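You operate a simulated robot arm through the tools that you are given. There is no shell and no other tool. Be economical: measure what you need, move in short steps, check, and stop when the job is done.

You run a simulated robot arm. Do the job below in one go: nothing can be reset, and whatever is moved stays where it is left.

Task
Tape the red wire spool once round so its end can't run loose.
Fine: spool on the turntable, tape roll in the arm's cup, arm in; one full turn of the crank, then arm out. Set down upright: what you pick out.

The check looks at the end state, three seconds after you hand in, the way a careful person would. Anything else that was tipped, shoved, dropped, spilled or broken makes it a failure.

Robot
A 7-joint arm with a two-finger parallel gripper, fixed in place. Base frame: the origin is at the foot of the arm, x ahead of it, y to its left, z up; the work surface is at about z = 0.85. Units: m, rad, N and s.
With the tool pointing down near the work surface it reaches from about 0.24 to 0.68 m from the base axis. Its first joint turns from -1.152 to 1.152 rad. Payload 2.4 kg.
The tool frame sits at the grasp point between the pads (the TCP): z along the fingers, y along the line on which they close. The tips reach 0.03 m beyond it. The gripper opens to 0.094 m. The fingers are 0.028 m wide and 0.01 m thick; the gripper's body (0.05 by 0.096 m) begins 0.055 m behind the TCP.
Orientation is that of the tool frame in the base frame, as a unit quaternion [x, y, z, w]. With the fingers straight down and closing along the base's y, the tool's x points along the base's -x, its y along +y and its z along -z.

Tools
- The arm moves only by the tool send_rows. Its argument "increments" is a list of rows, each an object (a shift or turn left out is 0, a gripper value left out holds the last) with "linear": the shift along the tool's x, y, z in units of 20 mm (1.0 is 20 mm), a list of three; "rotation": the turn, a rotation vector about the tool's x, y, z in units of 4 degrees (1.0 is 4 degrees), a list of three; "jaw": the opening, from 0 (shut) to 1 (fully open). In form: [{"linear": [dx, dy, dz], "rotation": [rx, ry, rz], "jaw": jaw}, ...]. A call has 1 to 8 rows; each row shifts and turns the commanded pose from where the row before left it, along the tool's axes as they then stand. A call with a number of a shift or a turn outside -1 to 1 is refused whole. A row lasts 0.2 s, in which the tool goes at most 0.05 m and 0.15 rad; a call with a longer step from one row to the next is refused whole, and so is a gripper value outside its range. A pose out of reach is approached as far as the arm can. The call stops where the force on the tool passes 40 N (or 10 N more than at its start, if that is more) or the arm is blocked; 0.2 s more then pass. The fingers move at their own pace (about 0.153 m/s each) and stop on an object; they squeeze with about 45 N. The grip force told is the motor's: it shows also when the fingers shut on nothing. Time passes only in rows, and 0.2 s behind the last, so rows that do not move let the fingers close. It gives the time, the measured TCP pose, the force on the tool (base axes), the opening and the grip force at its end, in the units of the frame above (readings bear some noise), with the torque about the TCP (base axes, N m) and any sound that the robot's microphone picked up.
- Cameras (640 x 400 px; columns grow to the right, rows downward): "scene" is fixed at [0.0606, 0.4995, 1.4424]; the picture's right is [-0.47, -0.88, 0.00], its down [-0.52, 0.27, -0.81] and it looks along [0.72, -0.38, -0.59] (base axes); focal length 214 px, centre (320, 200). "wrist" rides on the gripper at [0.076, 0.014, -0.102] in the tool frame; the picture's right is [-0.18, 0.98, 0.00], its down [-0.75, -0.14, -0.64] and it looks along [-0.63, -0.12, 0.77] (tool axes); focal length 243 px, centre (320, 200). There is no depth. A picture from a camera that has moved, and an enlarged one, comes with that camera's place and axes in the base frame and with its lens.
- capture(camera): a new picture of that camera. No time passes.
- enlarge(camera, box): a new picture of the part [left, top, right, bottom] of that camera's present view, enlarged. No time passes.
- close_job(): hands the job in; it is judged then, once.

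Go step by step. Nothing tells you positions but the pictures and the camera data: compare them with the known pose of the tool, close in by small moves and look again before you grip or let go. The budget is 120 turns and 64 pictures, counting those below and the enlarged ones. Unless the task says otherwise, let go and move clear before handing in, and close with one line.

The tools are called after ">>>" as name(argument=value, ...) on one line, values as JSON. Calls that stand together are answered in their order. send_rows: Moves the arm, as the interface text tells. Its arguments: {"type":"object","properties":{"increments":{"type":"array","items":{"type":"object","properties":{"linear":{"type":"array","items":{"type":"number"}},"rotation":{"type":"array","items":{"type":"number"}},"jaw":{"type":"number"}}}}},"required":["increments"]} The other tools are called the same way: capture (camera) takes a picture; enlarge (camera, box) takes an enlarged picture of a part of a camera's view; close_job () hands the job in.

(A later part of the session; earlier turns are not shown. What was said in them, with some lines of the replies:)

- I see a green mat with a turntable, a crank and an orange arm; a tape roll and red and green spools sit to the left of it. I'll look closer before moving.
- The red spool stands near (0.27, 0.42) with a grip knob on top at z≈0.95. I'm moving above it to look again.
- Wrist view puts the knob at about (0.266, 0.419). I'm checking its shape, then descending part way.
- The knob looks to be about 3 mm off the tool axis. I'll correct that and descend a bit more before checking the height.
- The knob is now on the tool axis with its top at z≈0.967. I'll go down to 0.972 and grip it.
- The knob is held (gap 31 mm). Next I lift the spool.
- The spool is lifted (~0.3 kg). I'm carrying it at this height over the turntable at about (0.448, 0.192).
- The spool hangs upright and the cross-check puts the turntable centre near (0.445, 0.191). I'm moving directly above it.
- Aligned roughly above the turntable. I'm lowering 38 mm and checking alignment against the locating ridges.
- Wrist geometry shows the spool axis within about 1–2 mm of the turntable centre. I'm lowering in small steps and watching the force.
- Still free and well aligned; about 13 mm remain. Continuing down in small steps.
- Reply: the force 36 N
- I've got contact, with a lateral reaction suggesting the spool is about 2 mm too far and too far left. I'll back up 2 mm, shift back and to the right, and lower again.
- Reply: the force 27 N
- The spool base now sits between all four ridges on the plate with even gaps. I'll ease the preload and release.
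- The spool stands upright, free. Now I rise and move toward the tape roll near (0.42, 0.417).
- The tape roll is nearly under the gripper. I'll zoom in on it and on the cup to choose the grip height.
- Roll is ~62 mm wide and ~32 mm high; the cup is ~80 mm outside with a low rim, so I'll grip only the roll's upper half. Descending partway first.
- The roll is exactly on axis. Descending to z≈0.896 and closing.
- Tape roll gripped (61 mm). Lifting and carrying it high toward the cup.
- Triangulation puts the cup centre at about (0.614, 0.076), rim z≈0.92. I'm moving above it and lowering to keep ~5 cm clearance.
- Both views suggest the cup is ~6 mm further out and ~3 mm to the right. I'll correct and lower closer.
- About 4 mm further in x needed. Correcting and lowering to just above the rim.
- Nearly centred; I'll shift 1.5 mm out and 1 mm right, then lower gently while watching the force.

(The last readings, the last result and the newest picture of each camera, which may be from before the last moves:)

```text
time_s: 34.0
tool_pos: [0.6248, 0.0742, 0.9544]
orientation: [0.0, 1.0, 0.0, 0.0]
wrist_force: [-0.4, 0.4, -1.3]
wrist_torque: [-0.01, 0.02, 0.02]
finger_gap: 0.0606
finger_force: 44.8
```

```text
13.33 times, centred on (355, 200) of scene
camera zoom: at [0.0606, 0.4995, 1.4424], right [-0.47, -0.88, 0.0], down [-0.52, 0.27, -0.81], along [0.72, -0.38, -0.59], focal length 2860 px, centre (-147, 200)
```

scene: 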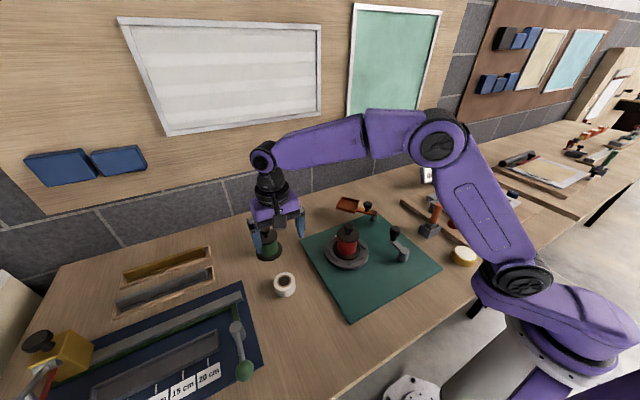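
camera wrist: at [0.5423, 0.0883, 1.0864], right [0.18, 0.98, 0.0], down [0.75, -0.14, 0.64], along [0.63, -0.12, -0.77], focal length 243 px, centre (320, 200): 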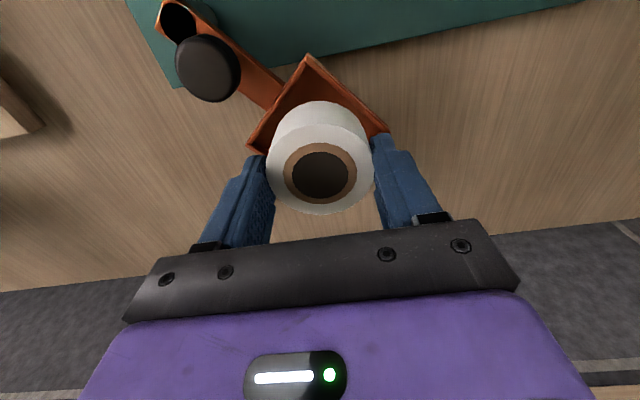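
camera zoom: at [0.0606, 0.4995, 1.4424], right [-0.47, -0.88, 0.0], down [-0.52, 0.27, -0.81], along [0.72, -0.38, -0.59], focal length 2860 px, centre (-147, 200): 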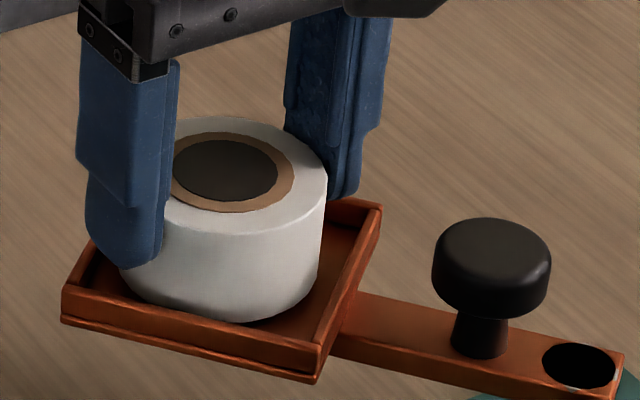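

>>> send_rows(increments=[{"linear": [0, 0, 0.12]}, {"linear": [0, 0, 0.12]}, {"linear": [0, 0, 0]}])

>>> enlarge(camera="scene", box=[335, 185, 375, 215])

```text
time_s: 34.8
tool_pos: [0.6246, 0.0727, 0.9512]
orientation: [0.001, 1.0, 0.0, 0.001]
wrist_force: [-3.8, -1.3, 22.5]
wrist_torque: [-0.09, 0.52, 0.03]
finger_gap: 0.0607
finger_force: 44.6
```

```text
13.33 times, centred on (355, 200) of scene
camera zoom: at [0.06, 0.4995, 1.4425], right [-0.47, -0.88, 0.0], down [-0.52, 0.27, -0.81], along [0.72, -0.38, -0.59], focal length 2860 px, centre (-147, 200)
```

zoom: 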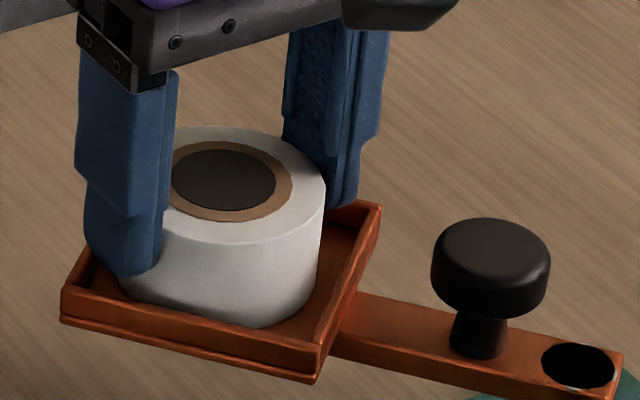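

Contact made with the roll's lower edge behind the cup wall, so it's in the cup. Easing off and opening.

>>> send_rows(increments=[{"linear": [0, 0, -0.07]}, {"linear": [0, 0, 0]}, {"jaw": 0.7}, {"jaw": 0.75}, {"jaw": 0.8}])

>>> enlarge(camera="scene", box=[335, 185, 375, 215])

```text
time_s: 36.0
tool_pos: [0.6231, 0.0736, 0.9505]
orientation: [0.001, 1.0, 0.0, 0.0]
wrist_force: [0.4, -0.9, -0.1]
wrist_torque: [-0.02, 0.02, -0.02]
finger_gap: 0.0755
finger_force: 0.0
```

```text
13.33 times, centred on (355, 200) of scene
camera zoom: at [0.0606, 0.4995, 1.4424], right [-0.47, -0.88, 0.0], down [-0.52, 0.27, -0.81], along [0.72, -0.38, -0.59], focal length 2860 px, centre (-147, 200)
```

zoom: 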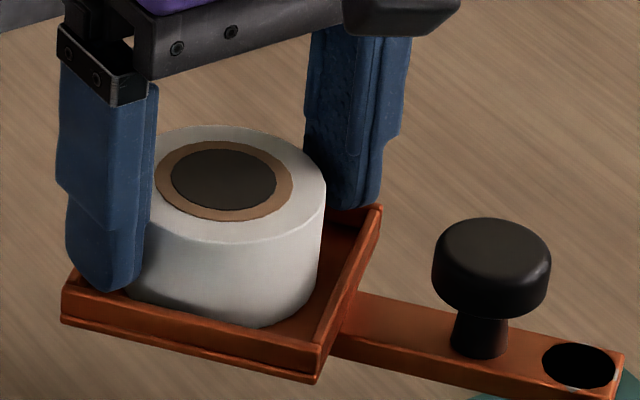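

The tape roll is flat in the cup. I'll rise and go to the swing arm's knob near (0.561, 0.031), stopping above for a look.

>>> send_rows(increments=[{"linear": [0, 0, -0.5], "jaw": 0.85}, {"linear": [0, 0, -1]}, {"linear": [0, 0, -1]}, {"linear": [0, 0, -1]}, {"linear": [0.8, -0.53, 0], "jaw": 0.6}, {"linear": [0.8, -0.53, 0]}, {"linear": [0.8, -0.53, 0]}, {"linear": [0.7, -0.53, 0]}])

>>> capture(camera="wrist")

```text
time_s: 37.8
tool_pos: [0.5622, 0.0325, 1.022]
orientation: [0.0, 1.0, 0.001, 0.0]
wrist_force: [-0.6, 0.0, 0.7]
wrist_torque: [0.01, -0.06, -0.02]
finger_gap: 0.0563
finger_force: 0.0
```

```text
17 pictures are left
camera wrist: at [0.4858, 0.0462, 1.1248], right [0.18, 0.98, 0.0], down [0.75, -0.14, 0.64], along [0.63, -0.12, -0.77], focal length 243 px, centre (320, 200)
```

wrist: 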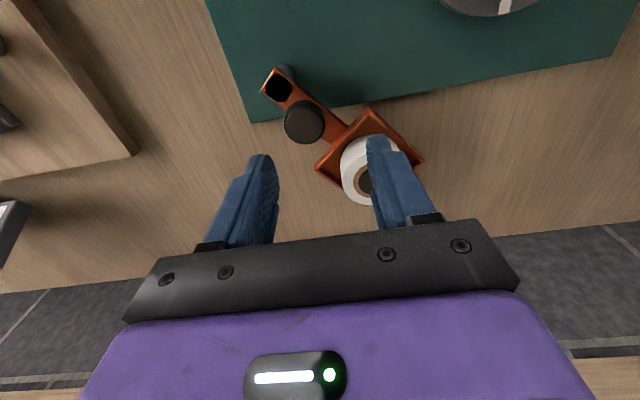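

The knob is about 6 mm nearer and 11 mm to the right of the tool axis. I'll correct that, lower around it and close.

>>> send_rows(increments=[{"linear": [0.3, -0.52, 0.6]}, {"linear": [0, 0, 1]}, {"linear": [0, 0, 0.9]}, {"linear": [0, 0, 0]}])

>>> capture(camera="wrist")

>>> enlarge(camera="scene", box=[330, 170, 400, 220])

```text
time_s: 38.8
tool_pos: [0.5559, 0.0206, 0.9725]
orientation: [0.001, 1.0, 0.0, 0.0]
wrist_force: [0.6, -0.3, 0.0]
wrist_torque: [0.02, 0.0, -0.02]
finger_gap: 0.0566
finger_force: 0.0
```

```text
16 pictures are left
camera wrist: at [0.4801, 0.0335, 1.0746], right [0.18, 0.98, 0.0], down [0.75, -0.14, 0.64], along [0.63, -0.12, -0.77], focal length 243 px, centre (320, 200)
```

wrist: 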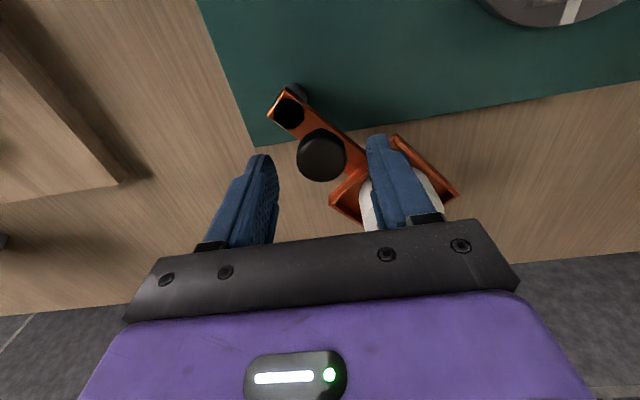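

```text
8.00 times, centred on (365, 195) of scene
camera zoom: at [0.0606, 0.4995, 1.4424], right [-0.47, -0.88, 0.0], down [-0.52, 0.27, -0.81], along [0.72, -0.38, -0.59], focal length 1716 px, centre (-40, 240)
```

zoom: 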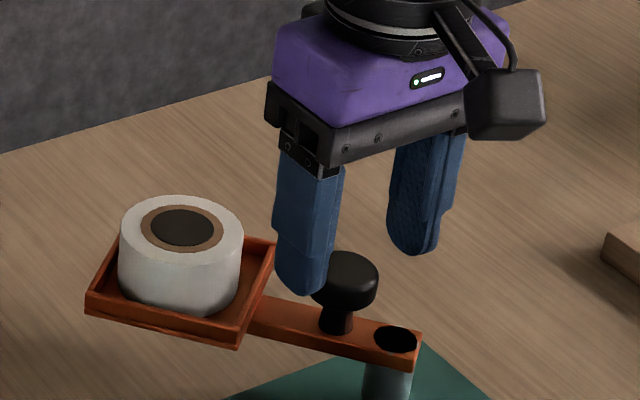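

Knob is centred on the tool axis with its top near z≈0.936. I'll descend to 0.946 and grip it.

>>> send_rows(increments=[{"linear": [0, 0.05, 0.7]}, {"linear": [0, 0, 0.6]}, {"linear": [0, 0, 0]}, {"jaw": 0.3}, {"jaw": 0.2}, {"jaw": 0.2}])

>>> enlarge(camera="scene", box=[330, 170, 400, 220])

```text
time_s: 40.2
tool_pos: [0.5561, 0.0206, 0.9462]
orientation: [0.0, 1.0, -0.001, 0.0]
wrist_force: [-0.4, -3.5, -2.5]
wrist_torque: [-0.04, -0.43, -0.04]
finger_gap: 0.0335
finger_force: 44.9
```

```text
8.00 times, centred on (365, 195) of scene
camera zoom: at [0.0606, 0.4995, 1.4425], right [-0.47, -0.88, 0.0], down [-0.52, 0.27, -0.81], along [0.72, -0.38, -0.59], focal length 1716 px, centre (-40, 240)
```

zoom: 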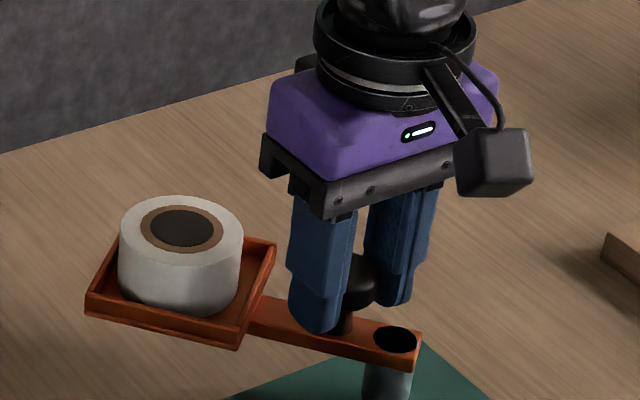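

The knob is gripped. I'll swing the arm inward (counter-clockwise from above) about its pivot with small constant twists, starting with 20°.

>>> send_rows(increments=[{"linear": [0.0675, 0.0675, 0], "rotation": [0, 0, -1]}, {"linear": [0.0675, 0.0675, 0], "rotation": [0, 0, -1]}, {"linear": [0.0675, 0.0675, 0], "rotation": [0, 0, -1]}, {"linear": [0.0675, 0.0675, 0], "rotation": [0, 0, -1]}, {"linear": [0.0675, 0.0675, 0], "rotation": [0, 0, -1]}, {"linear": [0, 0, 0]}])

>>> enlarge(camera="scene", box=[310, 170, 410, 270])

```text
time_s: 41.6
tool_pos: [0.5486, 0.0233, 0.9461]
orientation: [-0.173, 0.985, 0.0, -0.001]
wrist_force: [-4.0, -22.1, -5.1]
wrist_torque: [-0.14, -0.21, 0.07]
finger_gap: 0.0335
finger_force: 45.4
```

```text
4.00 times, centred on (360, 220) of scene
camera zoom: at [0.0606, 0.4989, 1.4427], right [-0.47, -0.88, 0.0], down [-0.52, 0.27, -0.81], along [0.72, -0.38, -0.59], focal length 858 px, centre (160, 120)
```

zoom: 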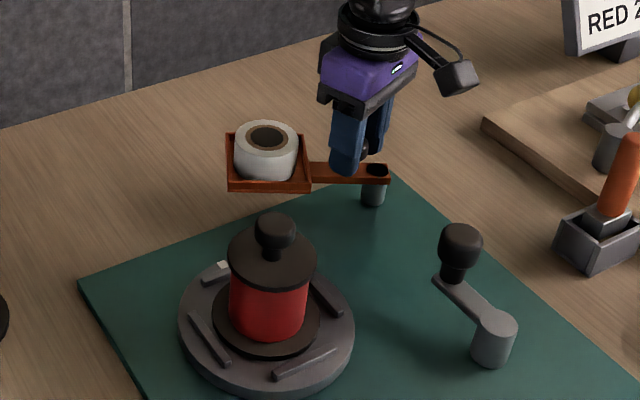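

The arm follows smoothly; the lag indicates my radius is slightly large. I'll correct it and continue.

>>> send_rows(increments=[{"linear": [0.105, -0.05, 0], "rotation": [0, 0, -1]}, {"linear": [0.07, 0.053, 0], "rotation": [0, 0, -1]}, {"linear": [0.07, 0.053, 0], "rotation": [0, 0, -1]}, {"linear": [0.07, 0.053, 0], "rotation": [0, 0, -1]}, {"linear": [0.07, 0.053, 0], "rotation": [0, 0, -1]}, {"linear": [0, 0, 0]}])

```text
time_s: 43.0
tool_pos: [0.5405, 0.0251, 0.945]
orientation: [-0.342, 0.94, 0.0, 0.0]
wrist_force: [-3.4, -18.3, 9.5]
wrist_torque: [-0.67, 0.76, -0.1]
finger_gap: 0.0335
finger_force: 45.2
```

>>> send_rows(increments=[{"linear": [0.145, -0.042, 0], "rotation": [0, 0, -1]}, {"linear": [0.064, 0.054, 0], "rotation": [0, 0, -1]}, {"linear": [0.064, 0.054, 0], "rotation": [0, 0, -1]}, {"linear": [0.064, 0.054, 0], "rotation": [0, 0, -1]}, {"linear": [0.064, 0.054, 0], "rotation": [0, 0, -1]}, {"linear": [0, 0, 0]}])

>>> enlarge(camera="scene", box=[310, 170, 410, 270])

```text
time_s: 44.4
tool_pos: [0.5322, 0.0248, 0.9448]
orientation: [-0.501, 0.865, 0.0, 0.002]
wrist_force: [0.8, 4.4, 19.5]
wrist_torque: [1.16, -0.54, 0.05]
finger_gap: 0.0334
finger_force: 45.2
```

```text
4.00 times, centred on (360, 220) of scene
camera zoom: at [0.0602, 0.4996, 1.4424], right [-0.47, -0.88, 0.0], down [-0.52, 0.27, -0.81], along [0.72, -0.38, -0.59], focal length 858 px, centre (160, 120)
```

zoom: 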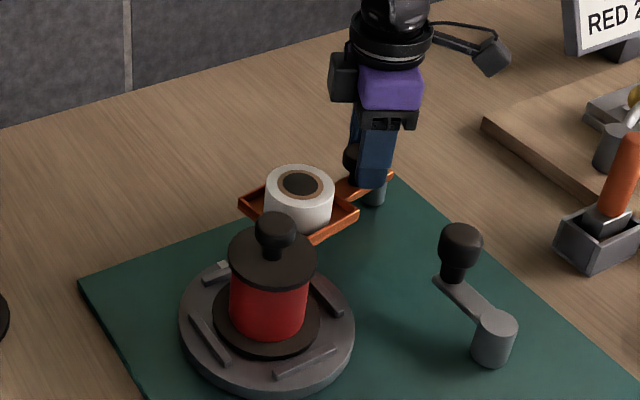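

60° done; the tape is approaching the spool. Continuing with a tiny vertical relief.

>>> send_rows(increments=[{"linear": [0.064, 0.054, -0.05], "rotation": [0, 0, -1]}, {"linear": [0.064, 0.054, 0], "rotation": [0, 0, -1]}, {"linear": [0.064, 0.054, 0], "rotation": [0, 0, -1]}, {"linear": [0.064, 0.054, 0], "rotation": [0, 0, -1]}, {"linear": [0, 0, 0]}])

>>> enlarge(camera="scene", box=[310, 170, 410, 270])

```text
time_s: 45.4
tool_pos: [0.5305, 0.0209, 0.9449]
orientation: [-0.605, 0.796, -0.004, 0.005]
wrist_force: [8.6, 0.2, -11.3]
wrist_torque: [0.09, 0.04, 0.24]
finger_gap: 0.0331
finger_force: 45.2
stopped in row 4: the force on the tool passed its limit at 42 N (the readings are from after the stop); the commanded pose is now the measured one
```

```text
4.00 times, centred on (360, 220) of scene
camera zoom: at [0.061, 0.4995, 1.4424], right [-0.47, -0.88, 0.0], down [-0.52, 0.27, -0.81], along [0.72, -0.38, -0.59], focal length 858 px, centre (160, 120)
```

zoom: 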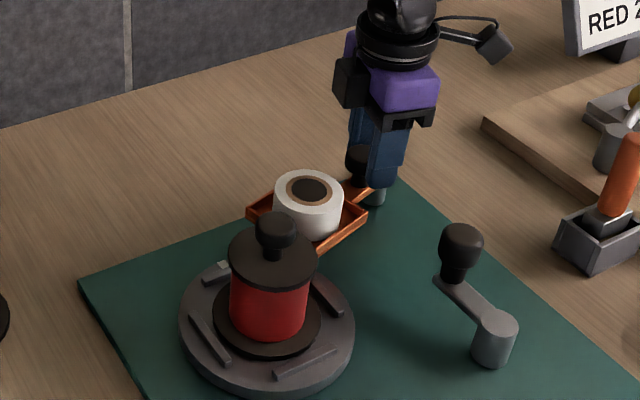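

It stopped near 74° — possibly the arm's "in" stop. I'll test with one small further step.

>>> send_rows(increments=[{"linear": [0.06, 0.05, 0], "rotation": [0, 0, -0.9]}, {"linear": [0, 0, 0]}])

>>> enlarge(camera="wrist", box=[200, 0, 640, 240])

```text
time_s: 46.0
tool_pos: [0.5302, 0.0199, 0.9453]
orientation: [-0.628, 0.778, -0.006, 0.008]
wrist_force: [26.6, -1.0, -18.5]
wrist_torque: [0.31, 0.65, -0.49]
finger_gap: 0.0331
finger_force: 44.8
```

```text
1.45 times, centred on (420, 120) of wrist
camera zoom: at [0.498, -0.0523, 1.0464], right [-0.92, 0.39, -0.02], down [0.29, 0.71, 0.65], along [0.26, 0.59, -0.76], focal length 353 px, centre (174, 316)
```

zoom: 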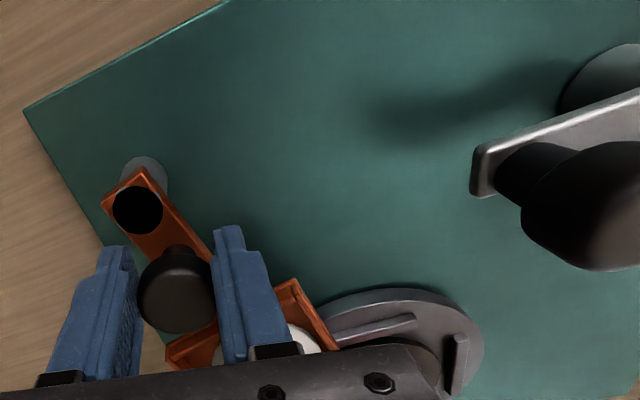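

It is firmly against a stop with the arm pointing at the spool, so the arm is in. I'll relax and release, rise, and check that it stays.

>>> send_rows(increments=[{"linear": [-0.05, -0.04, 0], "rotation": [0, 0, 0.6]}, {"linear": [0, 0, 0]}, {"jaw": 0.5}, {"jaw": 0.55}, {"linear": [0, 0, -0.6], "jaw": 0.55}, {"linear": [0, 0, -1]}, {"linear": [0, 0, -1]}, {"linear": [0, 0, -1]}])

>>> enlarge(camera="scene", box=[310, 180, 430, 280])

```text
time_s: 47.8
tool_pos: [0.5278, 0.0206, 1.0175]
orientation: [-0.613, 0.79, -0.003, 0.005]
wrist_force: [0.2, -0.7, 0.1]
wrist_torque: [-0.01, -0.02, -0.01]
finger_gap: 0.0516
finger_force: 0.0
```

```text
4.00 times, centred on (370, 230) of scene
camera zoom: at [0.0606, 0.4995, 1.4424], right [-0.47, -0.88, 0.0], down [-0.52, 0.27, -0.81], along [0.72, -0.38, -0.59], focal length 858 px, centre (120, 80)
```

zoom: 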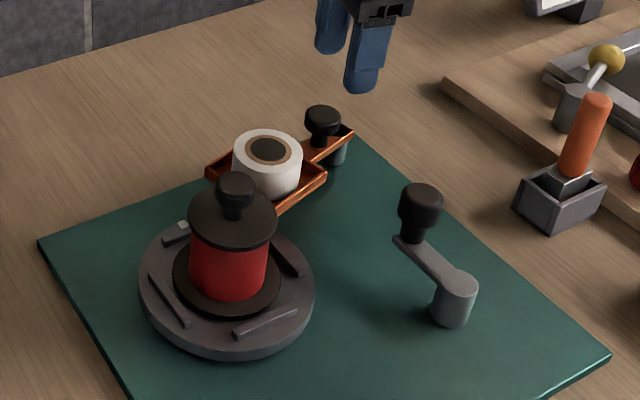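

The arm stays in and everything is upright. Now I'll turn the tool back square and head for the crank knob near (0.39, 0.045).

>>> send_rows(increments=[{"rotation": [0, 0, 1]}, {"rotation": [0, 0, 1]}, {"rotation": [0, 0, 1]}, {"rotation": [0, 0, 1]}, {"rotation": [0, 0, 1]}, {"rotation": [0, 0, 1]}, {"rotation": [0, 0, 1]}, {"rotation": [0, 0, 1]}])

>>> send_rows(increments=[{"rotation": [0, 0, 1]}, {"rotation": [0, 0, 1]}, {"rotation": [0, 0, 1]}, {"rotation": [0, 0, 1]}, {"rotation": [0, 0, 1]}, {"rotation": [0, 0, 1]}, {"rotation": [0, 0, 1]}, {"rotation": [0, 0, 1]}])

>>> send_rows(increments=[{"rotation": [0, 0, 1]}, {"rotation": [0, 0, 1]}, {"rotation": [0, 0, 0.9]}, {"linear": [0.8, 0.2, -0.8]}, {"linear": [1, 0.2, 0]}, {"linear": [1, 0.2, 0]}, {"linear": [1, 0.2, 0]}, {"linear": [1, 0.2, 0]}])

>>> send_rows(increments=[{"linear": [1, 0.2, 0]}, {"linear": [1, 0.2, 0]}, {"linear": [0, 0, 0]}])

>>> capture(camera="wrist")

```text
time_s: 49.6
tool_pos: [0.5301, 0.0216, 1.0167]
orientation: [-0.37, 0.929, -0.002, 0.005]
wrist_force: [0.1, 0.1, -1.4]
wrist_torque: [-0.02, 0.01, 0.0]
finger_gap: 0.0517
finger_force: 0.0
```

```text
time_s: 51.4
tool_pos: [0.5279, 0.0194, 1.017]
orientation: [-0.099, 0.995, 0.001, 0.006]
wrist_force: [0.2, -0.2, -0.7]
wrist_torque: [-0.01, -0.01, 0.04]
finger_gap: 0.0515
finger_force: 0.1
```

```text
time_s: 53.2
tool_pos: [0.4314, 0.0402, 1.0285]
orientation: [0.001, 1.0, 0.0, 0.006]
wrist_force: [0.5, -0.8, 0.5]
wrist_torque: [-0.02, -0.02, 0.0]
finger_gap: 0.0518
finger_force: 0.1
```

```text
time_s: 54.0
tool_pos: [0.3909, 0.0489, 1.0304]
orientation: [0.001, 1.0, 0.0, 0.005]
wrist_force: [-0.4, -0.6, -0.2]
wrist_torque: [0.01, 0.04, -0.02]
finger_gap: 0.0517
finger_force: 0.0
```

```text
8 pictures are left
camera wrist: at [0.3129, 0.063, 1.1324], right [0.19, 0.98, 0.0], down [0.75, -0.14, 0.65], along [0.64, -0.12, -0.76], focal length 243 px, centre (320, 200)
```

wrist: 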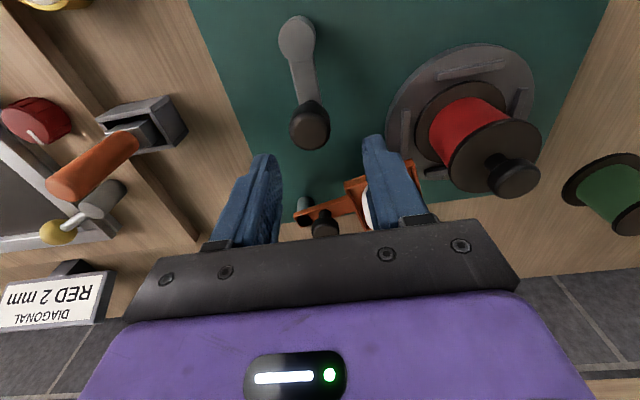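

The crank knob is at about (0.391, 0.040) with the hub near (0.334, 0.043). I'll lower over the knob and grip it.

>>> send_rows(increments=[{"linear": [0, -0.43, 0.6]}, {"linear": [0, 0, 1]}, {"linear": [0, 0, 1]}, {"linear": [0, 0, 0.9]}, {"linear": [0, 0, 0]}])

>>> enlarge(camera="scene", box=[360, 190, 430, 270])

```text
time_s: 55.2
tool_pos: [0.3915, 0.0404, 0.9624]
orientation: [0.001, 1.0, 0.0, 0.005]
wrist_force: [0.5, 0.3, 0.4]
wrist_torque: [-0.01, 0.0, 0.01]
finger_gap: 0.0517
finger_force: 0.0
```

```text
5.00 times, centred on (395, 230) of scene
camera zoom: at [0.0606, 0.4995, 1.4424], right [-0.47, -0.88, 0.0], down [-0.52, 0.27, -0.81], along [0.72, -0.38, -0.59], focal length 1072 px, centre (-55, 50)
```

zoom: 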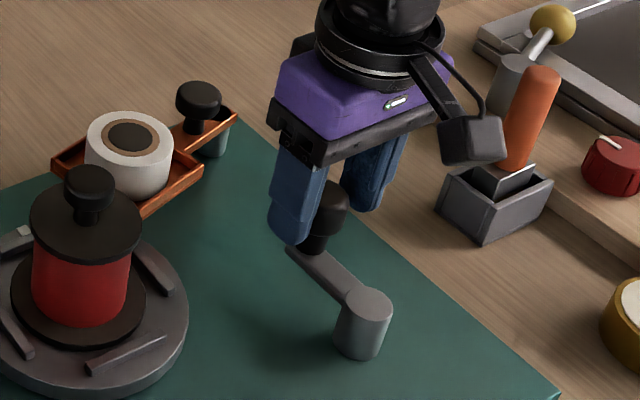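

The knob is between the fingers. Closing on it.

>>> send_rows(increments=[{"linear": [0, 0, 0.1], "jaw": 0.3}, {"jaw": 0.2}, {"jaw": 0.2}])

```text
time_s: 56.0
tool_pos: [0.3922, 0.0399, 0.9604]
orientation: [0.0, 1.0, 0.0, 0.006]
wrist_force: [-8.8, -7.5, 35.0]
wrist_torque: [-0.79, 0.12, -0.04]
finger_gap: 0.0335
finger_force: 44.8
```

>>> send_rows(increments=[{"linear": [0, 0, -0.1]}, {"linear": [0, 0, 0]}])

```text
time_s: 56.6
tool_pos: [0.3922, 0.0401, 0.961]
orientation: [0.001, 1.0, 0.0, 0.004]
wrist_force: [7.9, -9.5, -34.9]
wrist_torque: [-0.71, -0.4, -0.02]
finger_gap: 0.0336
finger_force: 45.5
```

>>> send_rows(increments=[{"linear": [0, 0, 0.05]}, {"linear": [0, -0.15, 0]}, {"linear": [0.02, -0.2, 0]}, {"linear": [0, 0, 0]}])

```text
time_s: 57.6
tool_pos: [0.3914, 0.033, 0.9602]
orientation: [0.001, 1.0, 0.0, 0.004]
wrist_force: [-7.5, 3.6, 2.1]
wrist_torque: [-0.31, 0.09, 0.03]
finger_gap: 0.0335
finger_force: 44.7
```

It turns freely clockwise with the knob swivelling in the grip. I'll continue along the circle in small arcs, using the force to refine the centre.

>>> send_rows(increments=[{"linear": [0.18, -0.585, 0]}, {"linear": [0.275, -0.535, 0]}, {"linear": [0.385, -0.465, 0]}, {"linear": [0, 0, 0]}])

```text
time_s: 58.6
tool_pos: [0.3748, -0.0001, 0.9602]
orientation: [0.001, 1.0, 0.0, 0.007]
wrist_force: [-6.5, 8.4, 16.9]
wrist_torque: [-0.25, -0.62, 0.04]
finger_gap: 0.0333
finger_force: 45.0
```

>>> send_rows(increments=[{"linear": [0.495, -0.325, -0.02]}, {"linear": [0.525, -0.255, 0]}, {"linear": [0.57, -0.145, 0]}, {"linear": [0.585, -0.02, 0]}, {"linear": [0, 0, 0]}])

```text
time_s: 59.8
tool_pos: [0.3405, -0.0148, 0.9608]
orientation: [0.002, 1.0, 0.0, 0.006]
wrist_force: [1.5, -16.3, 14.3]
wrist_torque: [-0.94, -0.88, -0.06]
finger_gap: 0.0334
finger_force: 45.3
out of reach, approached as far as the arm can: row 4
```

The last row was reported as out of reach. I'll test whether a small continued step goes through.

>>> send_rows(increments=[{"linear": [0.25, 0, 0]}, {"linear": [0, 0, 0]}])

```text
time_s: 60.4
tool_pos: [0.335, -0.0145, 0.961]
orientation: [0.001, 1.0, -0.001, 0.006]
wrist_force: [0.0, -10.8, 36.1]
wrist_torque: [-0.94, 0.02, -0.03]
finger_gap: 0.0336
finger_force: 44.5
out of reach, approached as far as the arm can: row 1
```

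>>> send_rows(increments=[{"linear": [0.25, -0.06, -0.05]}, {"linear": [0.3, 0, 0]}, {"linear": [0, 0, 0]}])

```text
time_s: 61.2
tool_pos: [0.3245, -0.0135, 0.9603]
orientation: [0.0, 1.0, 0.0, 0.005]
wrist_force: [5.2, 18.0, -21.0]
wrist_torque: [-0.19, -1.15, 0.1]
finger_gap: 0.0331
finger_force: 44.9
```

>>> send_rows(increments=[{"linear": [0.56, 0.245, 0.03]}, {"linear": [0.505, 0.29, 0]}, {"linear": [0.44, 0.395, 0]}, {"linear": [0, 0, 0]}])

```text
time_s: 61.9
tool_pos: [0.3003, -0.0009, 0.9605]
orientation: [0.0, 1.0, 0.001, 0.007]
wrist_force: [2.9, 6.2, -8.7]
wrist_torque: [-0.54, 0.48, -0.01]
finger_gap: 0.0337
finger_force: 45.0
stopped in row 3: the force on the tool passed its limit at 41 N (the readings are from after the stop); the commanded pose is now the measured one
```

The stop re-synced the commanded pose. A circle fit on the measured points gives centre (0.337, 0.040) and r=0.055, which is very consistent, so I'll continue with that.

>>> send_rows(increments=[{"linear": [0.395, 0.43, 0]}, {"linear": [0.285, 0.5, 0]}, {"linear": [0.18, 0.545, 0]}, {"linear": [0.06, 0.575, 0]}, {"linear": [0, 0, 0]}])

```text
time_s: 63.1
tool_pos: [0.2819, 0.0375, 0.961]
orientation: [0.0, 1.0, 0.001, 0.007]
wrist_force: [-9.4, 1.0, -0.4]
wrist_torque: [-0.54, 1.19, 0.0]
finger_gap: 0.0334
finger_force: 44.4
```

>>> send_rows(increments=[{"linear": [0, 0.59, 0]}, {"linear": [-0.18, 0.555, 0]}, {"linear": [-0.29, 0.5, 0]}, {"linear": [-0.39, 0.435, 0]}, {"linear": [0, 0, 0]}])

```text
time_s: 64.3
tool_pos: [0.2993, 0.081, 0.9621]
orientation: [0.001, 1.0, 0.001, 0.007]
wrist_force: [-0.8, -1.5, -37.4]
wrist_torque: [-0.6, 0.1, -0.02]
finger_gap: 0.0335
finger_force: 44.9
```

>>> send_rows(increments=[{"linear": [0, 0, 0.05]}, {"linear": [-0.47, 0.34, 0]}, {"linear": [-0.535, 0.24, 0]}, {"linear": [-0.57, 0.12, 0]}, {"linear": [-0.58, 0, 0]}, {"linear": [0, 0, 0]}])

```text
time_s: 65.7
tool_pos: [0.3428, 0.094, 0.9608]
orientation: [0.001, 1.0, 0.002, 0.009]
wrist_force: [1.8, -4.6, 36.3]
wrist_torque: [-0.82, -0.37, 0.0]
finger_gap: 0.0335
finger_force: 44.9
```

>>> send_rows(increments=[{"linear": [0, 0, -0.045]}, {"linear": [-0.565, -0.12, 0]}, {"linear": [-0.53, -0.235, 0]}, {"linear": [-0.465, -0.34, 0]}, {"linear": [-0.385, -0.43, 0]}, {"linear": [0, 0, 0]}])

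```text
time_s: 67.1
tool_pos: [0.3806, 0.0734, 0.9609]
orientation: [0.0, 1.0, 0.0, 0.006]
wrist_force: [-8.5, -5.7, 14.5]
wrist_torque: [-0.69, -0.56, -0.01]
finger_gap: 0.0337
finger_force: 45.0
```

>>> send_rows(increments=[{"linear": [-0.275, -0.59, -0.02]}, {"linear": [-0.175, -0.545, 0]}, {"linear": [-0.06, -0.57, 0]}, {"linear": [0, -0.15, 0]}, {"linear": [0, 0, 0]}])

>>> capture(camera="scene")

```text
time_s: 68.3
tool_pos: [0.391, 0.034, 0.9623]
orientation: [0.001, 1.0, 0.001, 0.008]
wrist_force: [7.5, -0.1, -27.9]
wrist_torque: [-0.6, -0.85, 0.0]
finger_gap: 0.0337
finger_force: 45.4
```

```text
6 pictures are left
```

scene: 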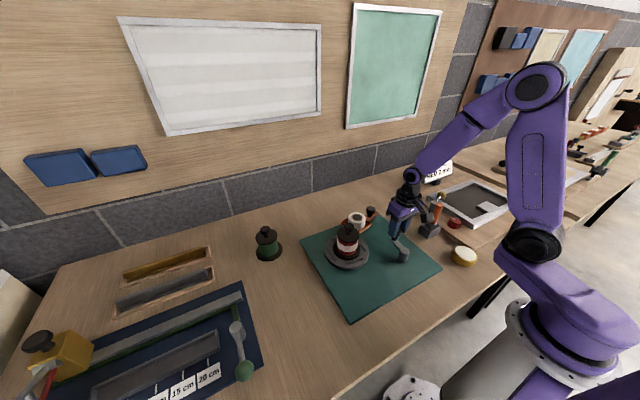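

A full turn (~366°) is done and the spool now shows a white band. Zooming in to check.

>>> enlarge(camera="scene", box=[320, 195, 420, 275])

>>> send_rows(increments=[{"linear": [0, 0, 0.04]}, {"jaw": 0.5}, {"jaw": 0.6}, {"linear": [0, 0, -0.6]}, {"linear": [0, 0, -1]}, {"linear": [0, 0, -1]}, {"linear": [0, 0, -1]}])

```text
5.00 times, centred on (370, 235) of scene
camera zoom: at [0.0611, 0.4996, 1.4424], right [-0.47, -0.88, 0.0], down [-0.52, 0.27, -0.81], along [0.72, -0.38, -0.59], focal length 1072 px, centre (70, 25)
```

zoom: 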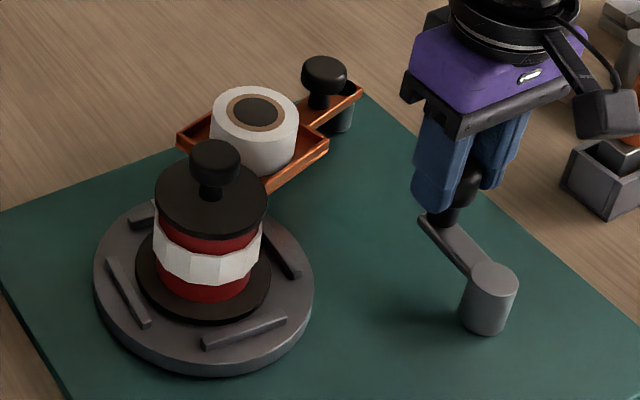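

```text
time_s: 69.9
tool_pos: [0.3913, 0.0351, 1.0354]
orientation: [0.0, 1.0, 0.001, 0.008]
wrist_force: [0.1, -0.5, -0.1]
wrist_torque: [0.0, 0.0, 0.01]
finger_gap: 0.0562
finger_force: 0.1
```

The tape band goes all round. Now swing the arm back out: returning to its knob at (0.530, 0.0205) with the same tool yaw as at release.

>>> send_rows(increments=[{"linear": [-1, -0.1, 0]}, {"linear": [-1, -0.1, 0]}, {"linear": [-1, -0.1, 0]}, {"linear": [-1, -0.1, 0]}, {"linear": [-1, -0.1, 0]}, {"linear": [-1, -0.1, 0]}, {"linear": [-0.95, -0.1, 0]}, {"rotation": [0, 0, -1]}])

>>> send_rows(increments=[{"rotation": [0, 0, -1]}, {"rotation": [0, 0, -1]}, {"rotation": [0, 0, -1]}, {"rotation": [0, 0, -1]}, {"rotation": [0, 0, -1]}, {"rotation": [0, 0, -1]}, {"rotation": [0, 0, -1]}, {"rotation": [0, 0, -1]}])

>>> send_rows(increments=[{"rotation": [0, 0, -1]}, {"rotation": [0, 0, -1]}, {"rotation": [0, 0, -1]}, {"rotation": [0, 0, -1]}, {"rotation": [0, 0, -1]}, {"rotation": [0, 0, -1]}, {"rotation": [0, 0, -1]}, {"rotation": [0, 0, -1]}])

>>> send_rows(increments=[{"rotation": [0, 0, -1]}, {"rotation": [0, 0, -0.9]}, {"linear": [0, 0, 0]}])

>>> capture(camera="wrist")

```text
time_s: 71.7
tool_pos: [0.5313, 0.0215, 1.0351]
orientation: [-0.034, 0.999, 0.001, 0.008]
wrist_force: [0.4, -0.3, 0.9]
wrist_torque: [0.0, 0.02, 0.01]
finger_gap: 0.0563
finger_force: 0.0
```

```text
time_s: 73.5
tool_pos: [0.5304, 0.0201, 1.036]
orientation: [-0.309, 0.951, -0.001, 0.007]
wrist_force: [0.3, 0.4, 0.7]
wrist_torque: [0.03, 0.01, 0.02]
finger_gap: 0.0565
finger_force: 0.1
```

```text
time_s: 75.3
tool_pos: [0.529, 0.0197, 1.0359]
orientation: [-0.559, 0.829, -0.003, 0.008]
wrist_force: [0.4, 0.1, 0.2]
wrist_torque: [-0.03, 0.04, 0.01]
finger_gap: 0.0564
finger_force: 0.1
```

```text
time_s: 76.1
tool_pos: [0.5292, 0.0205, 1.036]
orientation: [-0.613, 0.79, -0.004, 0.006]
wrist_force: [0.0, -0.5, 0.5]
wrist_torque: [-0.01, 0.01, 0.01]
finger_gap: 0.0568
finger_force: 0.2
```

```text
4 pictures are left
camera wrist: at [0.4945, -0.0505, 1.137], right [-0.91, 0.42, -0.01], down [0.31, 0.69, 0.65], along [0.28, 0.58, -0.76], focal length 243 px, centre (320, 200)
```

wrist: 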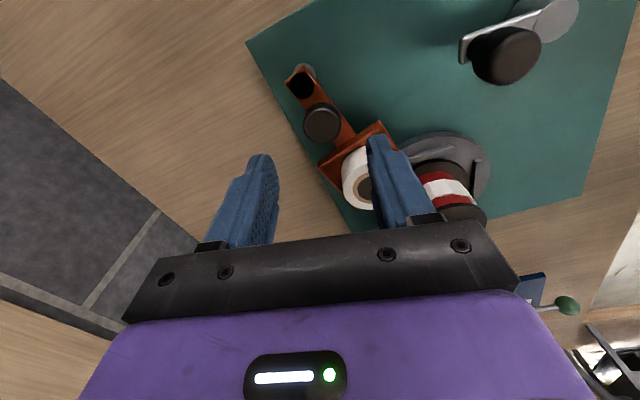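

Aligned with the arm's knob. Descending to the earlier grip height and gripping.

>>> send_rows(increments=[{"linear": [-0.1, 0, 1]}, {"linear": [0, 0, 1]}, {"linear": [0, 0, 1]}, {"linear": [0, 0, 1]}, {"linear": [0, 0, 0.52]}, {"linear": [0, 0, 0], "jaw": 0.3}, {"jaw": 0.2}, {"jaw": 0.2}])

```text
time_s: 77.9
tool_pos: [0.5304, 0.0217, 0.9481]
orientation: [-0.613, 0.79, -0.004, 0.009]
wrist_force: [7.4, -1.6, -2.1]
wrist_torque: [0.24, 0.3, 0.18]
finger_gap: 0.0333
finger_force: 45.3
```

>>> send_rows(increments=[{"linear": [-0.055, -0.06, 0], "rotation": [0, 0, 1]}, {"linear": [-0.055, -0.06, 0], "rotation": [0, 0, 1]}, {"linear": [-0.055, -0.06, 0], "rotation": [0, 0, 1]}, {"linear": [-0.055, -0.06, 0], "rotation": [0, 0, 1]}, {"linear": [-0.055, -0.06, 0], "rotation": [0, 0, 1]}, {"linear": [0, 0, 0]}])

```text
time_s: 79.3
tool_pos: [0.5392, 0.0244, 0.9463]
orientation: [-0.465, 0.885, -0.003, 0.008]
wrist_force: [-2.8, -8.9, 30.5]
wrist_torque: [0.45, 0.3, 0.01]
finger_gap: 0.0329
finger_force: 45.5
```

>>> send_rows(increments=[{"linear": [-0.015, -0.09, -0.05], "rotation": [0, 0, 1]}, {"linear": [-0.055, -0.06, 0], "rotation": [0, 0, 1]}, {"linear": [-0.055, -0.06, 0], "rotation": [0, 0, 1]}, {"linear": [-0.055, -0.06, 0], "rotation": [0, 0, 1]}, {"linear": [-0.055, -0.06, 0], "rotation": [0, 0, 1]}, {"linear": [0, 0, 0]}])

```text
time_s: 80.7
tool_pos: [0.5485, 0.022, 0.9456]
orientation: [-0.303, 0.953, -0.002, 0.006]
wrist_force: [-3.8, -22.2, 8.1]
wrist_torque: [0.22, -0.43, 0.06]
finger_gap: 0.033
finger_force: 45.3
```

>>> send_rows(increments=[{"linear": [0.015, -0.16, 0], "rotation": [0, 0, 1]}, {"linear": [-0.055, -0.065, 0], "rotation": [0, 0, 1]}, {"linear": [-0.055, -0.065, 0], "rotation": [0, 0, 1]}, {"linear": [-0.055, -0.065, 0], "rotation": [0, 0, 1]}, {"linear": [-0.055, -0.065, 0], "rotation": [0, 0, 1]}, {"linear": [0, 0, 0]}])

```text
time_s: 82.1
tool_pos: [0.5541, 0.0183, 0.9466]
orientation: [-0.134, 0.991, 0.0, 0.006]
wrist_force: [0.6, -14.6, -16.9]
wrist_torque: [0.13, -0.96, 0.12]
finger_gap: 0.033
finger_force: 44.4
```

>>> send_rows(increments=[{"linear": [-0.04, -0.13, 0.02], "rotation": [0, 0, 1]}, {"linear": [-0.055, -0.065, 0], "rotation": [0, 0, 1]}, {"linear": [-0.055, -0.065, 0], "rotation": [0, 0, 1]}, {"linear": [-0.055, -0.065, 0], "rotation": [0, 0, 0.8]}, {"linear": [0, 0, 0]}])

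>>> enlarge(camera="scene", box=[310, 170, 430, 280])

```text
time_s: 83.3
tool_pos: [0.5577, 0.0195, 0.946]
orientation: [-0.006, 1.0, 0.003, 0.006]
wrist_force: [-18.6, 25.4, 2.5]
wrist_torque: [0.42, 0.4, 0.35]
finger_gap: 0.0335
finger_force: 44.4
```

```text
3.64 times, centred on (370, 225) of scene
camera zoom: at [0.06, 0.5003, 1.4422], right [-0.47, -0.88, 0.0], down [-0.52, 0.27, -0.81], along [0.72, -0.38, -0.59], focal length 780 px, centre (138, 109)
```

zoom: 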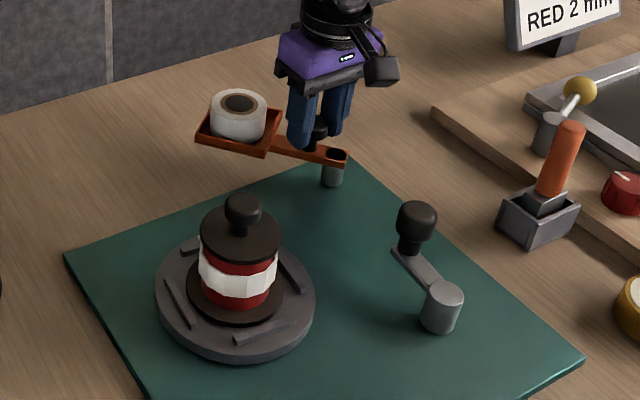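

The arm is back at its original "out" position and against its stop. I'll relax, release and rise clear.

>>> send_rows(increments=[{"linear": [0.06, 0.1, 0]}, {"linear": [0, 0, 0]}, {"jaw": 0.5}, {"jaw": 0.55}, {"linear": [0, 0, -0.6]}, {"linear": [0, 0, -1]}, {"linear": [0, 0, -1]}, {"linear": [0, 0, -1]}])

>>> send_rows(increments=[{"linear": [0, 0, -1]}, {"linear": [0, 0, -1]}, {"linear": [0, 0, -1]}, {"linear": [0, 0, -1]}, {"linear": [0, 0, -1]}, {"linear": [0, 0, 0]}])

>>> capture(camera="scene")

>>> enlarge(camera="scene", box=[310, 180, 430, 280])

```text
time_s: 85.1
tool_pos: [0.5573, 0.0137, 1.0203]
orientation: [-0.003, 1.0, 0.0, 0.008]
wrist_force: [0.0, 0.1, 0.1]
wrist_torque: [-0.01, 0.01, -0.01]
finger_gap: 0.0515
finger_force: 0.1
```

```text
time_s: 86.5
tool_pos: [0.5577, 0.0139, 1.1191]
orientation: [-0.003, 1.0, 0.001, 0.008]
wrist_force: [0.0, 0.0, -0.6]
wrist_torque: [0.01, -0.02, 0.0]
finger_gap: 0.0519
finger_force: 0.0
```

```text
2 pictures are left
```

scene: 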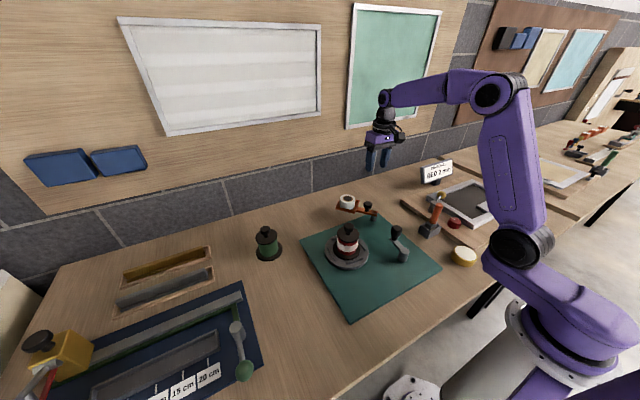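

```text
4.00 times, centred on (370, 230) of scene
camera zoom: at [0.0606, 0.4995, 1.4424], right [-0.47, -0.88, 0.0], down [-0.52, 0.27, -0.81], along [0.72, -0.38, -0.59], focal length 858 px, centre (120, 80)
```

zoom: 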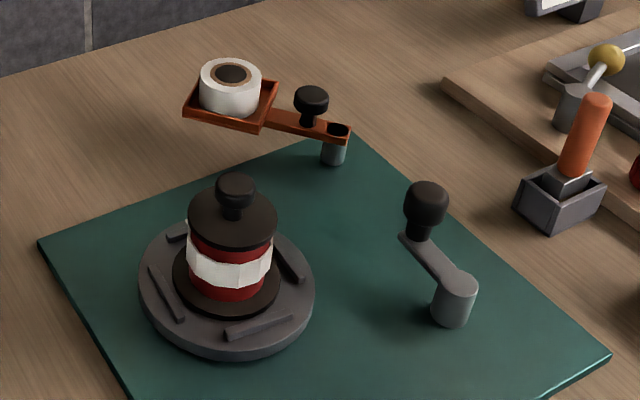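

The spool has a white tape band all round and stands upright on the turntable. The tape roll is flat in its cup, the arm is back out and nothing else has moved, so I'm handing in.

>>> close_job()

```text
The job is handed in.
```

The job is handed in: the red spool is taped once round and stands upright on the turntable, with the tape roll in its cup, the arm swung back out, and the crank turned about 366° clockwise.
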